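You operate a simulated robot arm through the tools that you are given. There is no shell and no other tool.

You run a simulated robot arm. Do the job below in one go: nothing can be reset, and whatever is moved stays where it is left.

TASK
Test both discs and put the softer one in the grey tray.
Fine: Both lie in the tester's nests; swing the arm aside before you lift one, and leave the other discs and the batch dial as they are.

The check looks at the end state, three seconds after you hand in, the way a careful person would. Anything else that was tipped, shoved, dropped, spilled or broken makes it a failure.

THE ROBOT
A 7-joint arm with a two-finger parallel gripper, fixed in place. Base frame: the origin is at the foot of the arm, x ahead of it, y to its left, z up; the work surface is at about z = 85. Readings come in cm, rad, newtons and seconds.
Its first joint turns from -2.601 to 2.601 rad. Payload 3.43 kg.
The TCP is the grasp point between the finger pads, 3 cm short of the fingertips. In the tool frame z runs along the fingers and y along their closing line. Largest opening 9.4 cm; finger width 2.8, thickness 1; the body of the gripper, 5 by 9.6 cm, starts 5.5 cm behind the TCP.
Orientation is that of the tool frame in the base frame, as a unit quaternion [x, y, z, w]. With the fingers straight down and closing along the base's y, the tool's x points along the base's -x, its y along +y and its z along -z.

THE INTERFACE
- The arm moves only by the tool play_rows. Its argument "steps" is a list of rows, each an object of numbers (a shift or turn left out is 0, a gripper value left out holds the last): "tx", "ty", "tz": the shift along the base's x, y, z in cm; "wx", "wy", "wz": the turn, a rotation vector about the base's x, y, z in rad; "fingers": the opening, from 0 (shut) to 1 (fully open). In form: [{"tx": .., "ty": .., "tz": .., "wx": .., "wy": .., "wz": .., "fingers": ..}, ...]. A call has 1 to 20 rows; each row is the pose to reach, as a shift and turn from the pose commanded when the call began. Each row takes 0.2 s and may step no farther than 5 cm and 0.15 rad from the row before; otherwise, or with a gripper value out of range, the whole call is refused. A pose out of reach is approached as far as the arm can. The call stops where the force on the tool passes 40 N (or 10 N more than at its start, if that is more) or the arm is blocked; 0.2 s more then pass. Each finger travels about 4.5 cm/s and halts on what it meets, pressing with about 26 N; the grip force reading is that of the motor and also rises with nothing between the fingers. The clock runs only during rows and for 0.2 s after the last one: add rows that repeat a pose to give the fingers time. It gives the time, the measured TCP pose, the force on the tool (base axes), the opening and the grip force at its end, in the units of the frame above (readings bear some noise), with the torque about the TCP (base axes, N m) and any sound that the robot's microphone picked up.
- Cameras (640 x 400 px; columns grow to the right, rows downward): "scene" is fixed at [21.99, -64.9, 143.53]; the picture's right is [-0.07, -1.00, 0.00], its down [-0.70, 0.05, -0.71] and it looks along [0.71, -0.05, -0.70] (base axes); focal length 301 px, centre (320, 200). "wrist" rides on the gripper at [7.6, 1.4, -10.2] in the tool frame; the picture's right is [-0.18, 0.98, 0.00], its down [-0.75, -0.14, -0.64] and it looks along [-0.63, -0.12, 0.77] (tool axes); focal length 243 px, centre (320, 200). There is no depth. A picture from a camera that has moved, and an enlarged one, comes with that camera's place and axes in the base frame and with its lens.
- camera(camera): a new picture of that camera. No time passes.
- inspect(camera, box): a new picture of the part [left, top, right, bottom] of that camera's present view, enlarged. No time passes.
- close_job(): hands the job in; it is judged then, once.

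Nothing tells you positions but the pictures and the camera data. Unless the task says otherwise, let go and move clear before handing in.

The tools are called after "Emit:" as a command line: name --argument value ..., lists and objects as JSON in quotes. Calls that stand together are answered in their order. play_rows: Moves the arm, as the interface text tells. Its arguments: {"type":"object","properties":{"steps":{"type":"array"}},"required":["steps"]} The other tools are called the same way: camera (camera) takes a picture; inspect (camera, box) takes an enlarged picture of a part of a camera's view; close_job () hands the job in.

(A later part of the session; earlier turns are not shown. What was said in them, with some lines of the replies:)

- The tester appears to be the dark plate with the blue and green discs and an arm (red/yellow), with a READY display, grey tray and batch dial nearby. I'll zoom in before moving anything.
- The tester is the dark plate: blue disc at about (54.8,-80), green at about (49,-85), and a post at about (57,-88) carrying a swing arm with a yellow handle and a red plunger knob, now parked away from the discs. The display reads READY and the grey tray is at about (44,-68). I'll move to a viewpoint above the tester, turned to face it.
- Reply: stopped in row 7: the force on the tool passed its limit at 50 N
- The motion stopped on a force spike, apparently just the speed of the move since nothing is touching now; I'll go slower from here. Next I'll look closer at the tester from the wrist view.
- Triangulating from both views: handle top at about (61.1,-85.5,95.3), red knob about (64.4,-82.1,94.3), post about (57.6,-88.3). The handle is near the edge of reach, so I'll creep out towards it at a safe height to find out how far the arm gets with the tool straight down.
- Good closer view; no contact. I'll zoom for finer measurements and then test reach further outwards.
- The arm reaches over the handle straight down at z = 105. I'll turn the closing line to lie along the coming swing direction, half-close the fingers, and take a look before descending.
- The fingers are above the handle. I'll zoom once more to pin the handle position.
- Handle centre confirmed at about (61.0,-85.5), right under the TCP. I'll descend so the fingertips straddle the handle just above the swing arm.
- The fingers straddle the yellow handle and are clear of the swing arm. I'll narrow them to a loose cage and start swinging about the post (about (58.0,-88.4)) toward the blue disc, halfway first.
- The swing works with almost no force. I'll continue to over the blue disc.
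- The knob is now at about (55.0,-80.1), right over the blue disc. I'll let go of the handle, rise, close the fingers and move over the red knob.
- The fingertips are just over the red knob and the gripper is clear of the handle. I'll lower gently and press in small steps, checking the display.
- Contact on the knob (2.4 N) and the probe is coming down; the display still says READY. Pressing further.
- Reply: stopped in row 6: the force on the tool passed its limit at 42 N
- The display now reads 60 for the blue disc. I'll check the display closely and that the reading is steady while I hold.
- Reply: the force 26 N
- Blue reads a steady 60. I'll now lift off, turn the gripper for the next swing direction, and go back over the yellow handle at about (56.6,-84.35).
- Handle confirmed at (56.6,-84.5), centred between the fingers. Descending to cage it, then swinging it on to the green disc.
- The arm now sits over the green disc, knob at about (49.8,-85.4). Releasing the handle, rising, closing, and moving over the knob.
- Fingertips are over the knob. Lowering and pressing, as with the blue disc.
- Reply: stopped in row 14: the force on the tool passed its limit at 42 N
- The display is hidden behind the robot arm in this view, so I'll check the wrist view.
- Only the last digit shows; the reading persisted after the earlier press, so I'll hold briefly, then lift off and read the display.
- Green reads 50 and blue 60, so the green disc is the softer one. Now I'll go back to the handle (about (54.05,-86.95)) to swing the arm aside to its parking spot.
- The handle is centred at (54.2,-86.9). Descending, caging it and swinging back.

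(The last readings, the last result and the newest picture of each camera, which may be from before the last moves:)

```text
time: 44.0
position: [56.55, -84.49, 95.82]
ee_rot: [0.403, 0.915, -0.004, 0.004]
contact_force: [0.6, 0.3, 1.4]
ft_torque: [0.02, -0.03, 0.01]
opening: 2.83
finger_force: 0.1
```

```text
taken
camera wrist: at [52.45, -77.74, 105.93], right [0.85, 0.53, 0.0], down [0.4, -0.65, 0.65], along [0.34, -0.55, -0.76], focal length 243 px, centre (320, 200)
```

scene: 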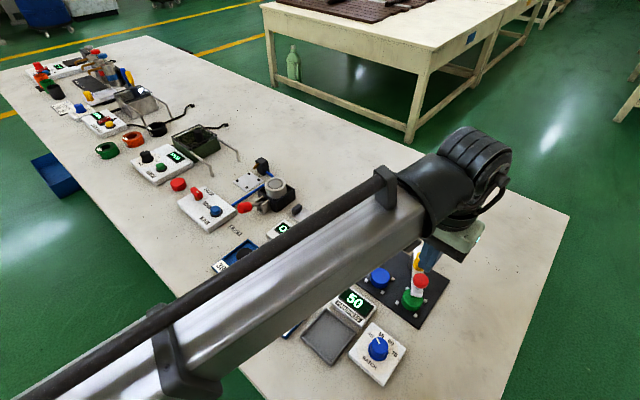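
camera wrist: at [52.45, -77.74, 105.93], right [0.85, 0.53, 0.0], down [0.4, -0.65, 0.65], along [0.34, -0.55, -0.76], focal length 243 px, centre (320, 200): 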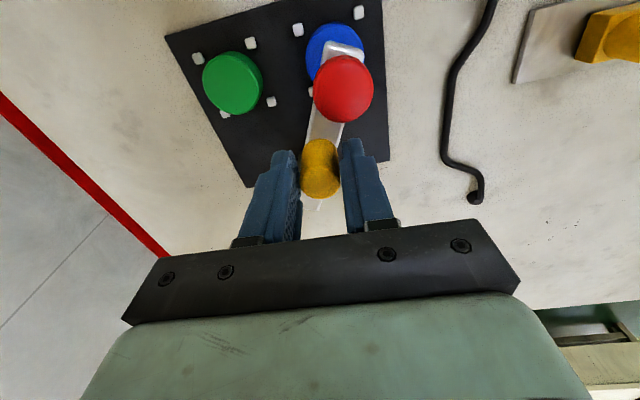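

Swinging on to the parking position while turning the gripper with it.

Emit:
play_rows --steps '[{"tx": 0.42, "ty": 0.13, "wz": -0.07}, {"tx": 0.85, "ty": 0.21, "wz": -0.14}, {"tx": 1.29, "ty": 0.25, "wz": -0.21}, {"tx": 1.73, "ty": 0.24, "wz": -0.28}, {"tx": 2.17, "ty": 0.19, "wz": -0.35}, {"tx": 2.59, "ty": 0.09, "wz": -0.42}, {"tx": 3.01, "ty": -0.05, "wz": -0.49}, {"tx": 3.41, "ty": -0.24, "wz": -0.56}, {"tx": 3.79, "ty": -0.46, "wz": -0.63}, {"tx": 4.14, "ty": -0.73, "wz": -0.7}, {"tx": 4.46, "ty": -1.03, "wz": -0.77}, {"tx": 4.65, "ty": -1.25, "wz": -0.84}, {"tx": 4.65, "ty": -1.25, "wz": -0.84}]'

Emit:
camera --camera "wrist"

Emit:
inspect --camera "scene" --box '[340, 200, 470, 330]'

```text
time: 46.8
position: [61.16, -85.51, 95.83]
ee_rot: [0.741, 0.671, -0.004, 0.003]
contact_force: [0.1, 0.4, -0.4]
ft_torque: [-0.02, -0.02, -0.03]
opening: 2.84
finger_force: 0.0
```

```text
taken
camera wrist: at [63.41, -78.07, 105.93], right [0.96, -0.28, 0.0], down [-0.21, -0.73, 0.65], along [-0.18, -0.62, -0.76], focal length 243 px, centre (320, 200)
```

wrist: 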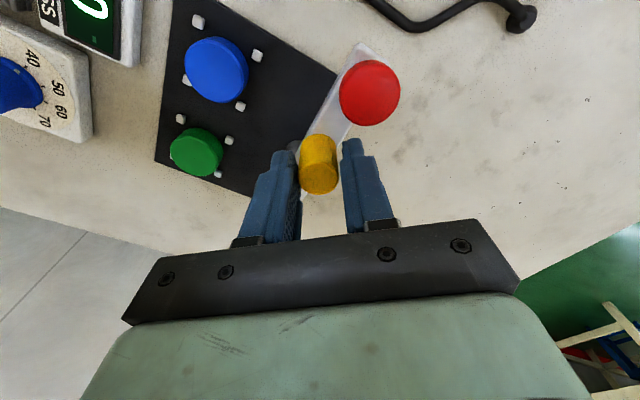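

```text
3.08 times, centred on (405, 265) of scene
camera zoom: at [21.99, -64.9, 143.53], right [-0.07, -1.0, 0.0], down [-0.7, 0.05, -0.71], along [0.71, -0.05, -0.7], focal length 927 px, centre (58, 0)
```

zoom: 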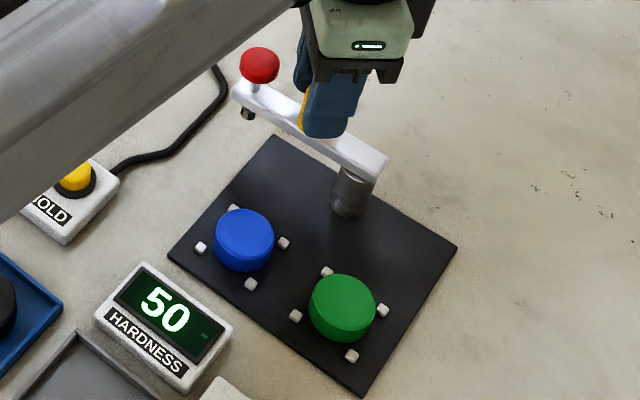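

The arm is parked where it was originally and both discs are free. I'll let go, rise, and move above the green disc with the closing line at 45° so the fingers pass between the nest pegs.

Emit:
play_rows --steps '[{"fingers": 0.4}, {"fingers": 0.4}, {"tz": 0.8}, {"tz": 2.0}, {"tz": 3.4}, {"tz": 5.0}, {"tz": 6.4, "wz": 0.04}, {"tx": -0.6, "tz": 7.0, "wz": 0.12, "fingers": 0.64}, {"tx": -1.7, "tz": 7.0, "wz": 0.2}, {"tx": -2.9, "tz": 7.0, "wz": 0.28}, {"tx": -4.1, "tz": 7.0, "wz": 0.36}, {"tx": -5.3, "tz": 7.0, "wz": 0.44}, {"tx": -6.5, "ty": 0.1, "tz": 7.0, "wz": 0.52}, {"tx": -7.7, "ty": 0.2, "tz": 7.0, "wz": 0.6}, {"tx": -8.9, "ty": 0.3, "tz": 7.0, "wz": 0.68}, {"tx": -10.1, "ty": 0.3, "tz": 7.0, "wz": 0.76}, {"tx": -11.0, "ty": 0.3, "tz": 7.0, "wz": 0.84}, {"tx": -11.5, "ty": 0.3, "tz": 7.0, "wz": 0.884}, {"tx": -11.5, "ty": 0.3, "tz": 7.0, "wz": 0.884}]'

Emit:
camera --camera "wrist"

Emit:
inspect --camera "wrist" --box '[220, 60, 420, 200]'

Emit:
inspect --camera "scene" --box '[340, 200, 470, 330]'

```text
time: 50.8
position: [49.59, -85.35, 102.79]
ee_rot: [0.382, 0.924, -0.003, 0.005]
contact_force: [0.3, 0.0, -0.1]
ft_torque: [0.0, 0.04, 0.0]
opening: 5.98
finger_force: 0.1
```

```text
taken
camera wrist: at [45.23, -78.83, 112.93], right [0.82, 0.57, 0.0], down [0.43, -0.63, 0.65], along [0.37, -0.54, -0.76], focal length 243 px, centre (320, 200)
```

wrist: 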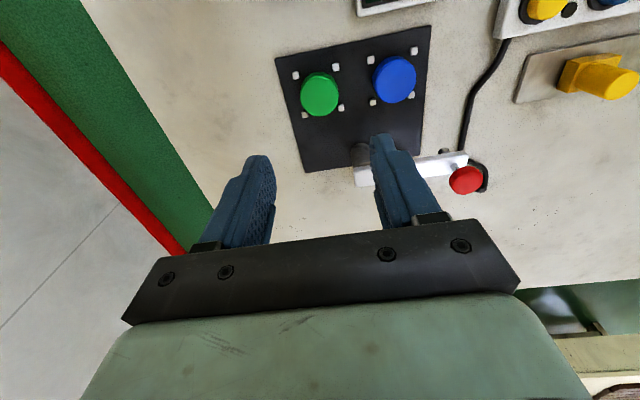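

```text
2.86 times, centred on (320, 130) of wrist
camera zoom: at [45.23, -78.83, 112.93], right [0.82, 0.57, 0.0], down [0.43, -0.63, 0.65], along [0.37, -0.54, -0.76], focal length 693 px, centre (320, 400)
```

zoom: 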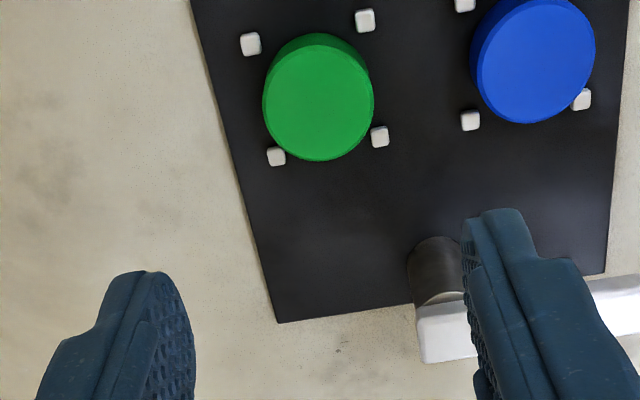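

```text
3.08 times, centred on (405, 265) of scene
camera zoom: at [21.99, -64.9, 143.53], right [-0.07, -1.0, 0.0], down [-0.7, 0.05, -0.71], along [0.71, -0.05, -0.7], focal length 927 px, centre (58, 0)
```

zoom: 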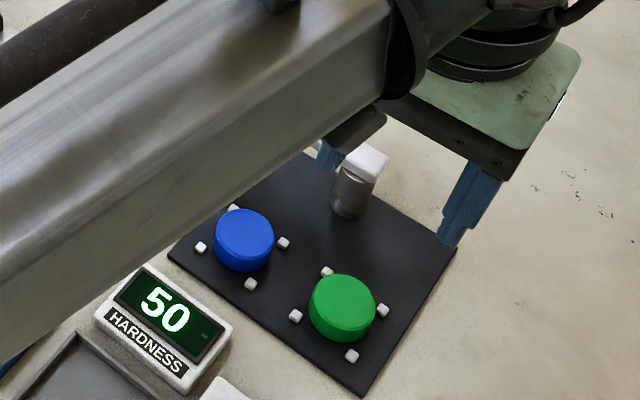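

Both measurements put the green disc at (49.6,-85.35), right under the TCP, with the fingers aligned to the gaps between the pegs. Descending most of the way.

Emit:
play_rows --steps '[{"tz": -0.6}, {"tz": -1.6}, {"tz": -2.7}, {"tz": -3.8}, {"tz": -4.9}, {"tz": -6.0}, {"tz": -7.1}, {"tz": -8.2}, {"tz": -9.2}, {"tz": -10.1}, {"tz": -10.8}, {"tz": -11.3}, {"tz": -11.3}]'

Emit:
camera --camera "wrist"

Emit:
inspect --camera "scene" --box '[370, 250, 450, 320]'

```text
time: 53.6
position: [49.58, -85.39, 91.46]
ee_rot: [0.383, 0.924, -0.002, 0.005]
contact_force: [0.2, 0.5, -1.0]
ft_torque: [0.01, -0.03, 0.03]
opening: 6.05
finger_force: 0.1
```

```text
taken
camera wrist: at [45.22, -78.84, 101.62], right [0.83, 0.56, 0.0], down [0.43, -0.63, 0.65], along [0.37, -0.54, -0.76], focal length 243 px, centre (320, 200)
```

wrist: 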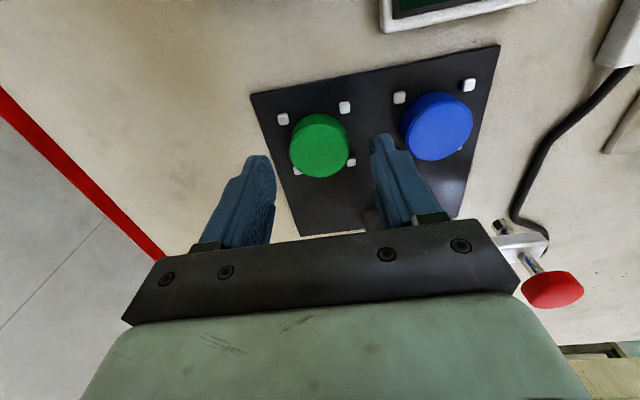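

```text
5.71 times, centred on (410, 285) of scene
camera zoom: at [21.99, -64.9, 143.53], right [-0.07, -1.0, 0.0], down [-0.7, 0.05, -0.71], along [0.71, -0.05, -0.7], focal length 1721 px, centre (-194, -286)
```

zoom: 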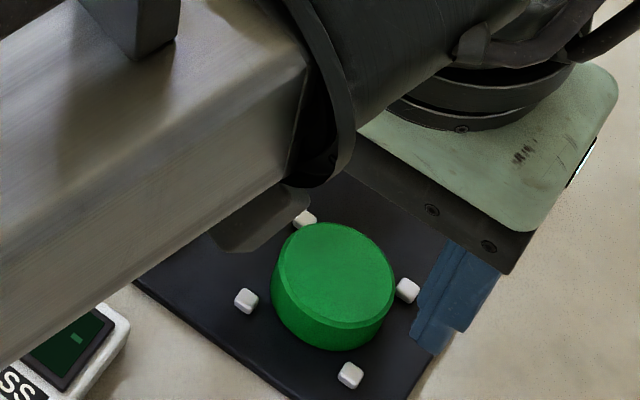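

Well aligned. Lowering the last bit so the tips are beside the disc just about peg height, then closing.

Emit:
play_rows --steps '[{"tz": -0.4}, {"tz": -0.8}, {"tz": -1.2}, {"tz": -1.5}, {"tz": -1.65}, {"tz": -1.65, "fingers": 0.55}, {"tz": -1.65, "fingers": 0.48}, {"tz": -1.65, "fingers": 0.4}, {"tz": -1.65, "fingers": 0.3}, {"tz": -1.65, "fingers": 0.3}, {"tz": -1.65, "fingers": 0.3}]'

Emit:
camera --camera "wrist"

Emit:
inspect --camera "scene" --box '[370, 250, 450, 320]'

```text
time: 56.0
position: [49.68, -85.39, 89.87]
ee_rot: [0.382, 0.924, -0.004, 0.005]
contact_force: [0.4, -0.8, -0.1]
ft_torque: [-0.02, -0.03, -0.01]
opening: 3.83
finger_force: 25.6
```

```text
taken
camera wrist: at [45.25, -78.84, 99.98], right [0.82, 0.57, 0.0], down [0.43, -0.63, 0.65], along [0.37, -0.54, -0.76], focal length 243 px, centre (320, 200)
```

wrist: 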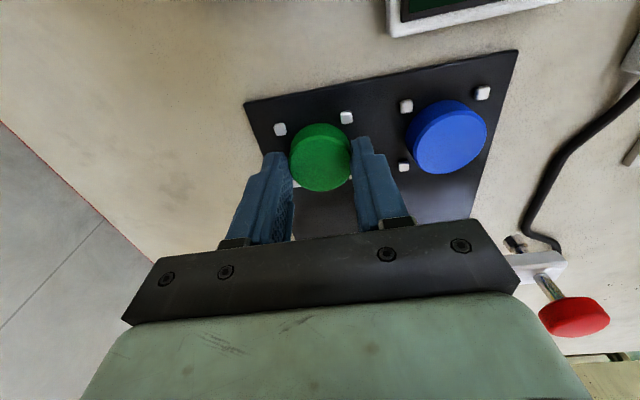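

```text
5.71 times, centred on (410, 285) of scene
camera zoom: at [21.99, -64.9, 143.53], right [-0.07, -1.0, 0.0], down [-0.7, 0.05, -0.71], along [0.71, -0.05, -0.7], focal length 1721 px, centre (-194, -286)
```

zoom: 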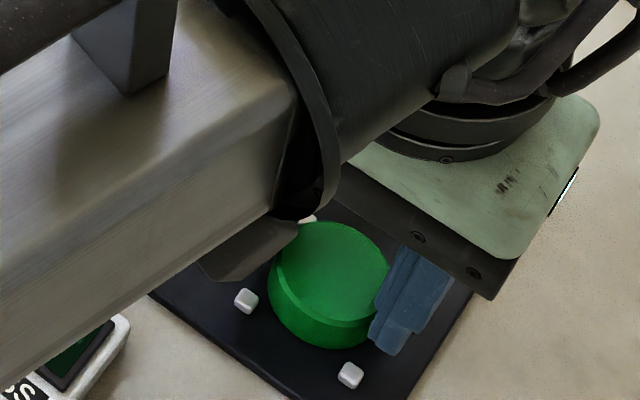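

The disc is gripped (opening 3.8, 26 N). Lifting straight up.

Emit:
play_rows --steps '[{"tz": 0.2}, {"tz": 0.6}, {"tz": 1.2}, {"tz": 2.0}, {"tz": 3.0}, {"tz": 4.0}, {"tz": 5.2}, {"tz": 6.4}, {"tz": 7.6}, {"tz": 8.6}, {"tz": 9.0}, {"tz": 9.0}]'

Emit:
camera --camera "wrist"

Emit:
camera --camera "scene"

```text
time: 58.6
position: [49.67, -85.27, 98.85]
ee_rot: [0.383, 0.924, -0.002, 0.005]
contact_force: [-0.2, -0.3, -1.0]
ft_torque: [0.03, 0.0, -0.02]
opening: 3.84
finger_force: 26.1
```

```text
taken
camera wrist: at [45.24, -78.84, 108.96], right [0.82, 0.57, 0.0], down [0.43, -0.63, 0.65], along [0.37, -0.54, -0.76], focal length 243 px, centre (320, 200)
```

wrist: 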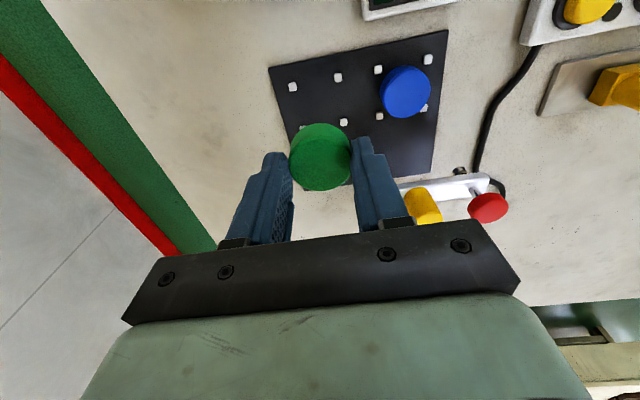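

```text
taken
```

scene: 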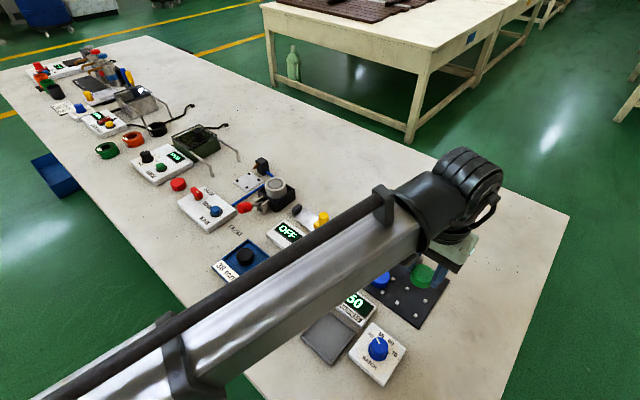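

The green disc is held securely, blue and the pegs undisturbed. I'll carry it over to the grey tray centred at about (44.15,-68.05).

Emit:
play_rows --steps '[{"tx": -0.15, "ty": 0.45}, {"tx": -0.45, "ty": 1.4}, {"tx": -0.75, "ty": 2.4}, {"tx": -1.1, "ty": 3.4}, {"tx": -1.4, "ty": 4.4}, {"tx": -1.75, "ty": 5.4}, {"tx": -2.05, "ty": 6.4}, {"tx": -2.4, "ty": 7.4}, {"tx": -2.7, "ty": 8.4}, {"tx": -3.0, "ty": 9.4}, {"tx": -3.3, "ty": 10.4}, {"tx": -3.65, "ty": 11.4}, {"tx": -4.0, "ty": 12.4}, {"tx": -4.3, "ty": 13.4}, {"tx": -4.65, "ty": 14.4}, {"tx": -4.95, "ty": 15.4}, {"tx": -5.3, "ty": 16.4}, {"tx": -5.5, "ty": 17.1}, {"tx": -5.5, "ty": 17.25}, {"tx": -5.5, "ty": 17.25}]'

Emit:
camera --camera "wrist"

Emit:
camera --camera "scene"

```text
time: 62.8
position: [44.16, -67.96, 98.76]
ee_rot: [0.382, 0.924, -0.004, 0.006]
contact_force: [-0.1, 0.5, 1.0]
ft_torque: [0.01, -0.02, -0.04]
opening: 3.84
finger_force: 26.7
```

```text
taken
camera wrist: at [39.76, -61.61, 108.98], right [0.82, 0.57, 0.0], down [0.43, -0.63, 0.65], along [0.37, -0.54, -0.76], focal length 243 px, centre (320, 200)
```

wrist: 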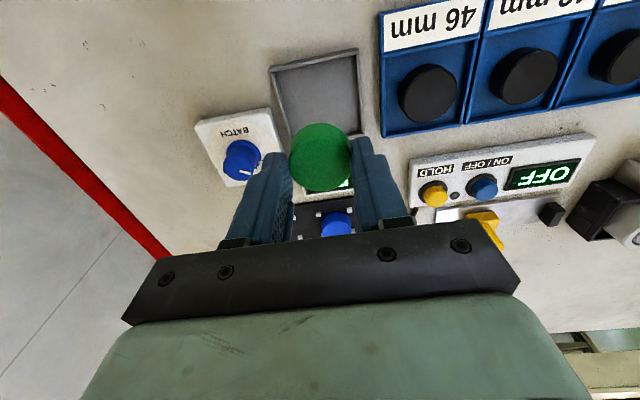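

```text
taken
```

scene: 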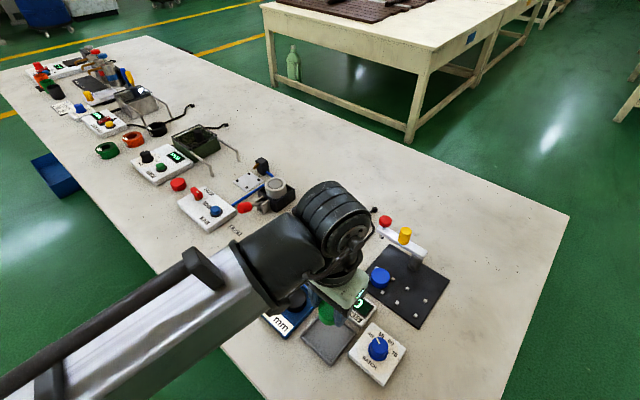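

The tray corners from the wrist view agree with a centre at (44.2,-68.05), so the disc is right above it. Lowering in steps.

Emit:
play_rows --steps '[{"tz": -0.6}, {"tz": -1.6}, {"tz": -2.7}, {"tz": -3.8}, {"tz": -4.9}, {"tz": -6.0}, {"tz": -7.0}, {"tz": -7.8}, {"tz": -8.4}, {"tz": -8.8}, {"tz": -9.1}, {"tz": -9.1}]'

Emit:
camera --camera "wrist"

Emit:
inspect --camera "scene" --box '[290, 280, 390, 370]'

```text
time: 65.4
position: [44.14, -67.93, 89.75]
ee_rot: [0.383, 0.924, -0.003, 0.004]
contact_force: [1.0, 0.0, 1.9]
ft_torque: [0.03, -0.06, -0.01]
opening: 3.83
finger_force: 26.0
```

```text
taken
camera wrist: at [39.77, -61.61, 99.89], right [0.82, 0.57, 0.0], down [0.43, -0.63, 0.65], along [0.37, -0.54, -0.76], focal length 243 px, centre (320, 200)
```

wrist: 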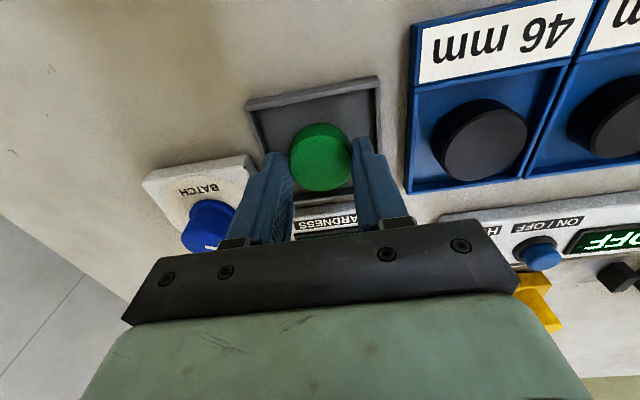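

```text
4.44 times, centred on (340, 325) of scene
camera zoom: at [21.99, -64.9, 143.53], right [-0.07, -1.0, 0.0], down [-0.7, 0.05, -0.71], along [0.71, -0.05, -0.7], focal length 1339 px, centre (231, -356)
```

zoom: 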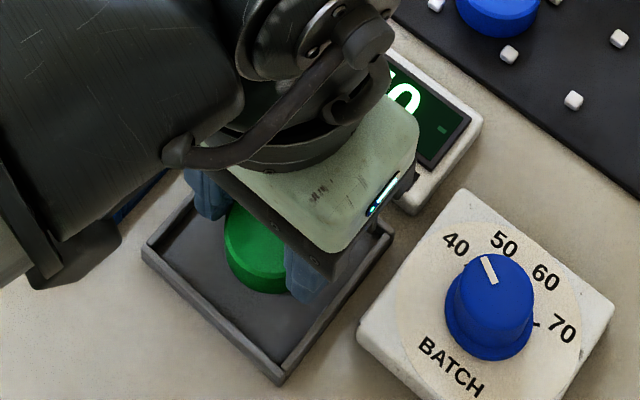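

Centred in the tray with room at the rim. Lowering a little more until it touches the floor.

Emit:
play_rows --steps '[{"tz": -0.1}, {"tz": -0.2}, {"tz": -0.3}, {"tz": -0.4}, {"tz": -0.4}]'

Emit:
inspect --camera "wrist" --box '[230, 60, 410, 220]'

```text
time: 66.6
position: [44.14, -68.1, 89.42]
ee_rot: [0.383, 0.924, -0.002, 0.004]
contact_force: [1.9, -3.0, 14.7]
ft_torque: [-0.14, -0.07, 0.02]
opening: 3.83
finger_force: 25.9
```

```text
2.50 times, centred on (320, 140) of wrist
camera zoom: at [39.75, -61.59, 99.49], right [0.83, 0.56, 0.0], down [0.43, -0.63, 0.65], along [0.37, -0.54, -0.76], focal length 606 px, centre (320, 350)
```

zoom: 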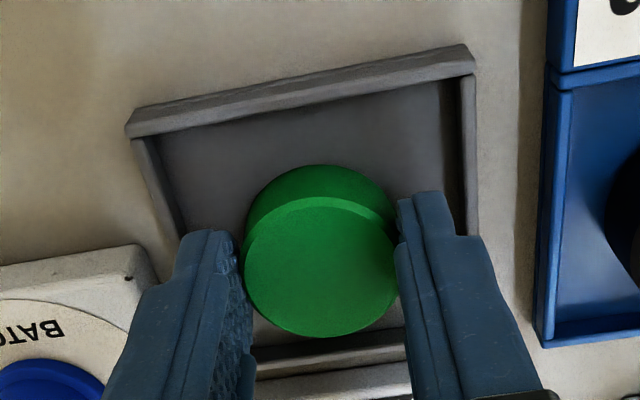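

Touchdown (about 15 N). I'll ease up a hair, open just enough to free the disc without touching the rim, and rise.

Emit:
play_rows --steps '[{"tz": 0.1}, {"tz": 0.1, "fingers": 0.44}, {"tz": 0.1, "fingers": 0.46}, {"tz": 0.1, "fingers": 0.47}, {"tz": 0.1, "fingers": 0.47}, {"tz": 0.3, "fingers": 0.47}, {"tz": 0.7, "fingers": 0.47}, {"tz": 1.3, "fingers": 0.47}, {"tz": 1.3, "fingers": 0.47}]'

Emit:
inspect --camera "wrist" --box '[230, 60, 410, 220]'

```text
time: 68.6
position: [44.19, -68.06, 90.64]
ee_rot: [0.383, 0.924, -0.003, 0.005]
contact_force: [0.0, 0.6, -0.5]
ft_torque: [-0.02, 0.0, 0.0]
opening: 4.41
finger_force: 0.1
```

```text
2.50 times, centred on (320, 140) of wrist
camera zoom: at [39.78, -61.6, 100.78], right [0.82, 0.57, 0.0], down [0.43, -0.63, 0.65], along [0.37, -0.54, -0.76], focal length 606 px, centre (320, 350)
```

zoom: 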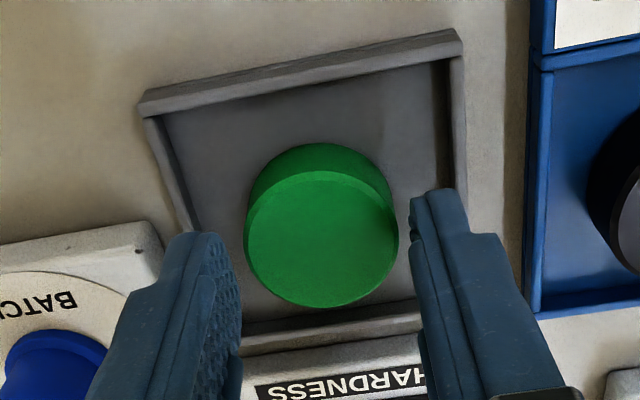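

The disc lies free in the tray. I'll rise clear and pull away, then check the whole scene.

Emit:
play_rows --steps '[{"tz": 0.6}, {"tz": 1.6}, {"tz": 2.8}, {"tz": 4.0}, {"tz": 5.4}, {"tz": 6.8}, {"tz": 8.2}, {"tz": 9.6}, {"tz": 11.0}, {"tz": 12.4}, {"tz": 13.8}, {"tx": 1.0, "ty": 1.0, "tz": 15.2}, {"tx": 2.0, "ty": 2.0, "tz": 16.2}, {"tx": 3.2, "ty": 3.2, "tz": 16.6}, {"tx": 4.4, "ty": 4.4, "tz": 17.0}, {"tx": 5.6, "ty": 5.6, "tz": 17.0}, {"tx": 6.8, "ty": 6.8, "tz": 17.0}, {"tx": 8.0, "ty": 8.0, "tz": 17.0}, {"tx": 8.8, "ty": 8.8, "tz": 17.0}, {"tx": 8.8, "ty": 8.8, "tz": 17.0}]'

Emit:
camera --camera "scene"

Emit:
camera --camera "wrist"

Emit:
inspect --camera "scene" --box '[290, 200, 470, 390]'

```text
time: 72.8
position: [53.08, -59.2, 107.58]
ee_rot: [0.383, 0.924, -0.003, 0.005]
contact_force: [0.1, -1.2, -0.1]
ft_torque: [-0.02, -0.02, -0.01]
opening: 4.41
finger_force: 0.0
```

```text
taken
```

scene: 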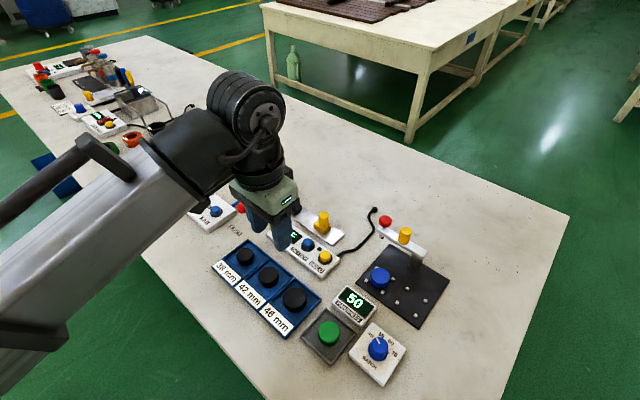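

```text
taken
camera wrist: at [48.62, -52.79, 117.78], right [0.83, 0.56, 0.0], down [0.43, -0.63, 0.65], along [0.37, -0.54, -0.76], focal length 243 px, centre (320, 200)
```

wrist: 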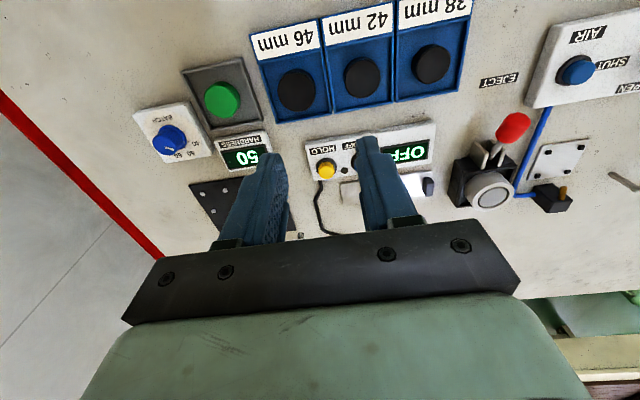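

```text
2.11 times, centred on (380, 295) of scene
camera zoom: at [21.99, -64.9, 143.53], right [-0.07, -1.0, 0.0], down [-0.7, 0.05, -0.71], along [0.71, -0.05, -0.7], focal length 634 px, centre (194, 0)
```

zoom: 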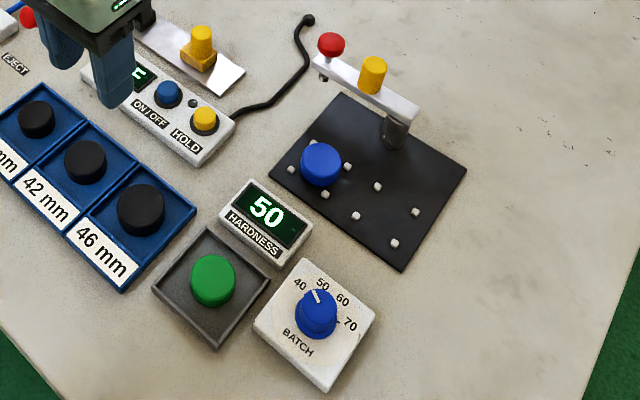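

The green disc (50, the softer one) lies flat in the grey tray. The blue disc (60) is still in its nest, the swing arm is parked aside, and the batch dial and black discs haven't moved. The gripper is open and clear, so I'm handing in.

Emit:
close_job

```text
The job is handed in.
```

The green disc is the softer one, and it now lies flat in the grey tray. It read 50 on the hardness tester, against 60 for blue.

The blue disc is still in its nest, and I swung the tester arm back to where it was parked at the start. In the last pictures the batch dial and the black discs looked the same as at the start. The gripper had let go and was clear when I handed in.

One early move stopped on a 50 N force spike while the gripper was still high above the bench. I saw no contact and put it down to moving too fast, so I slowed down for the rest of the job.
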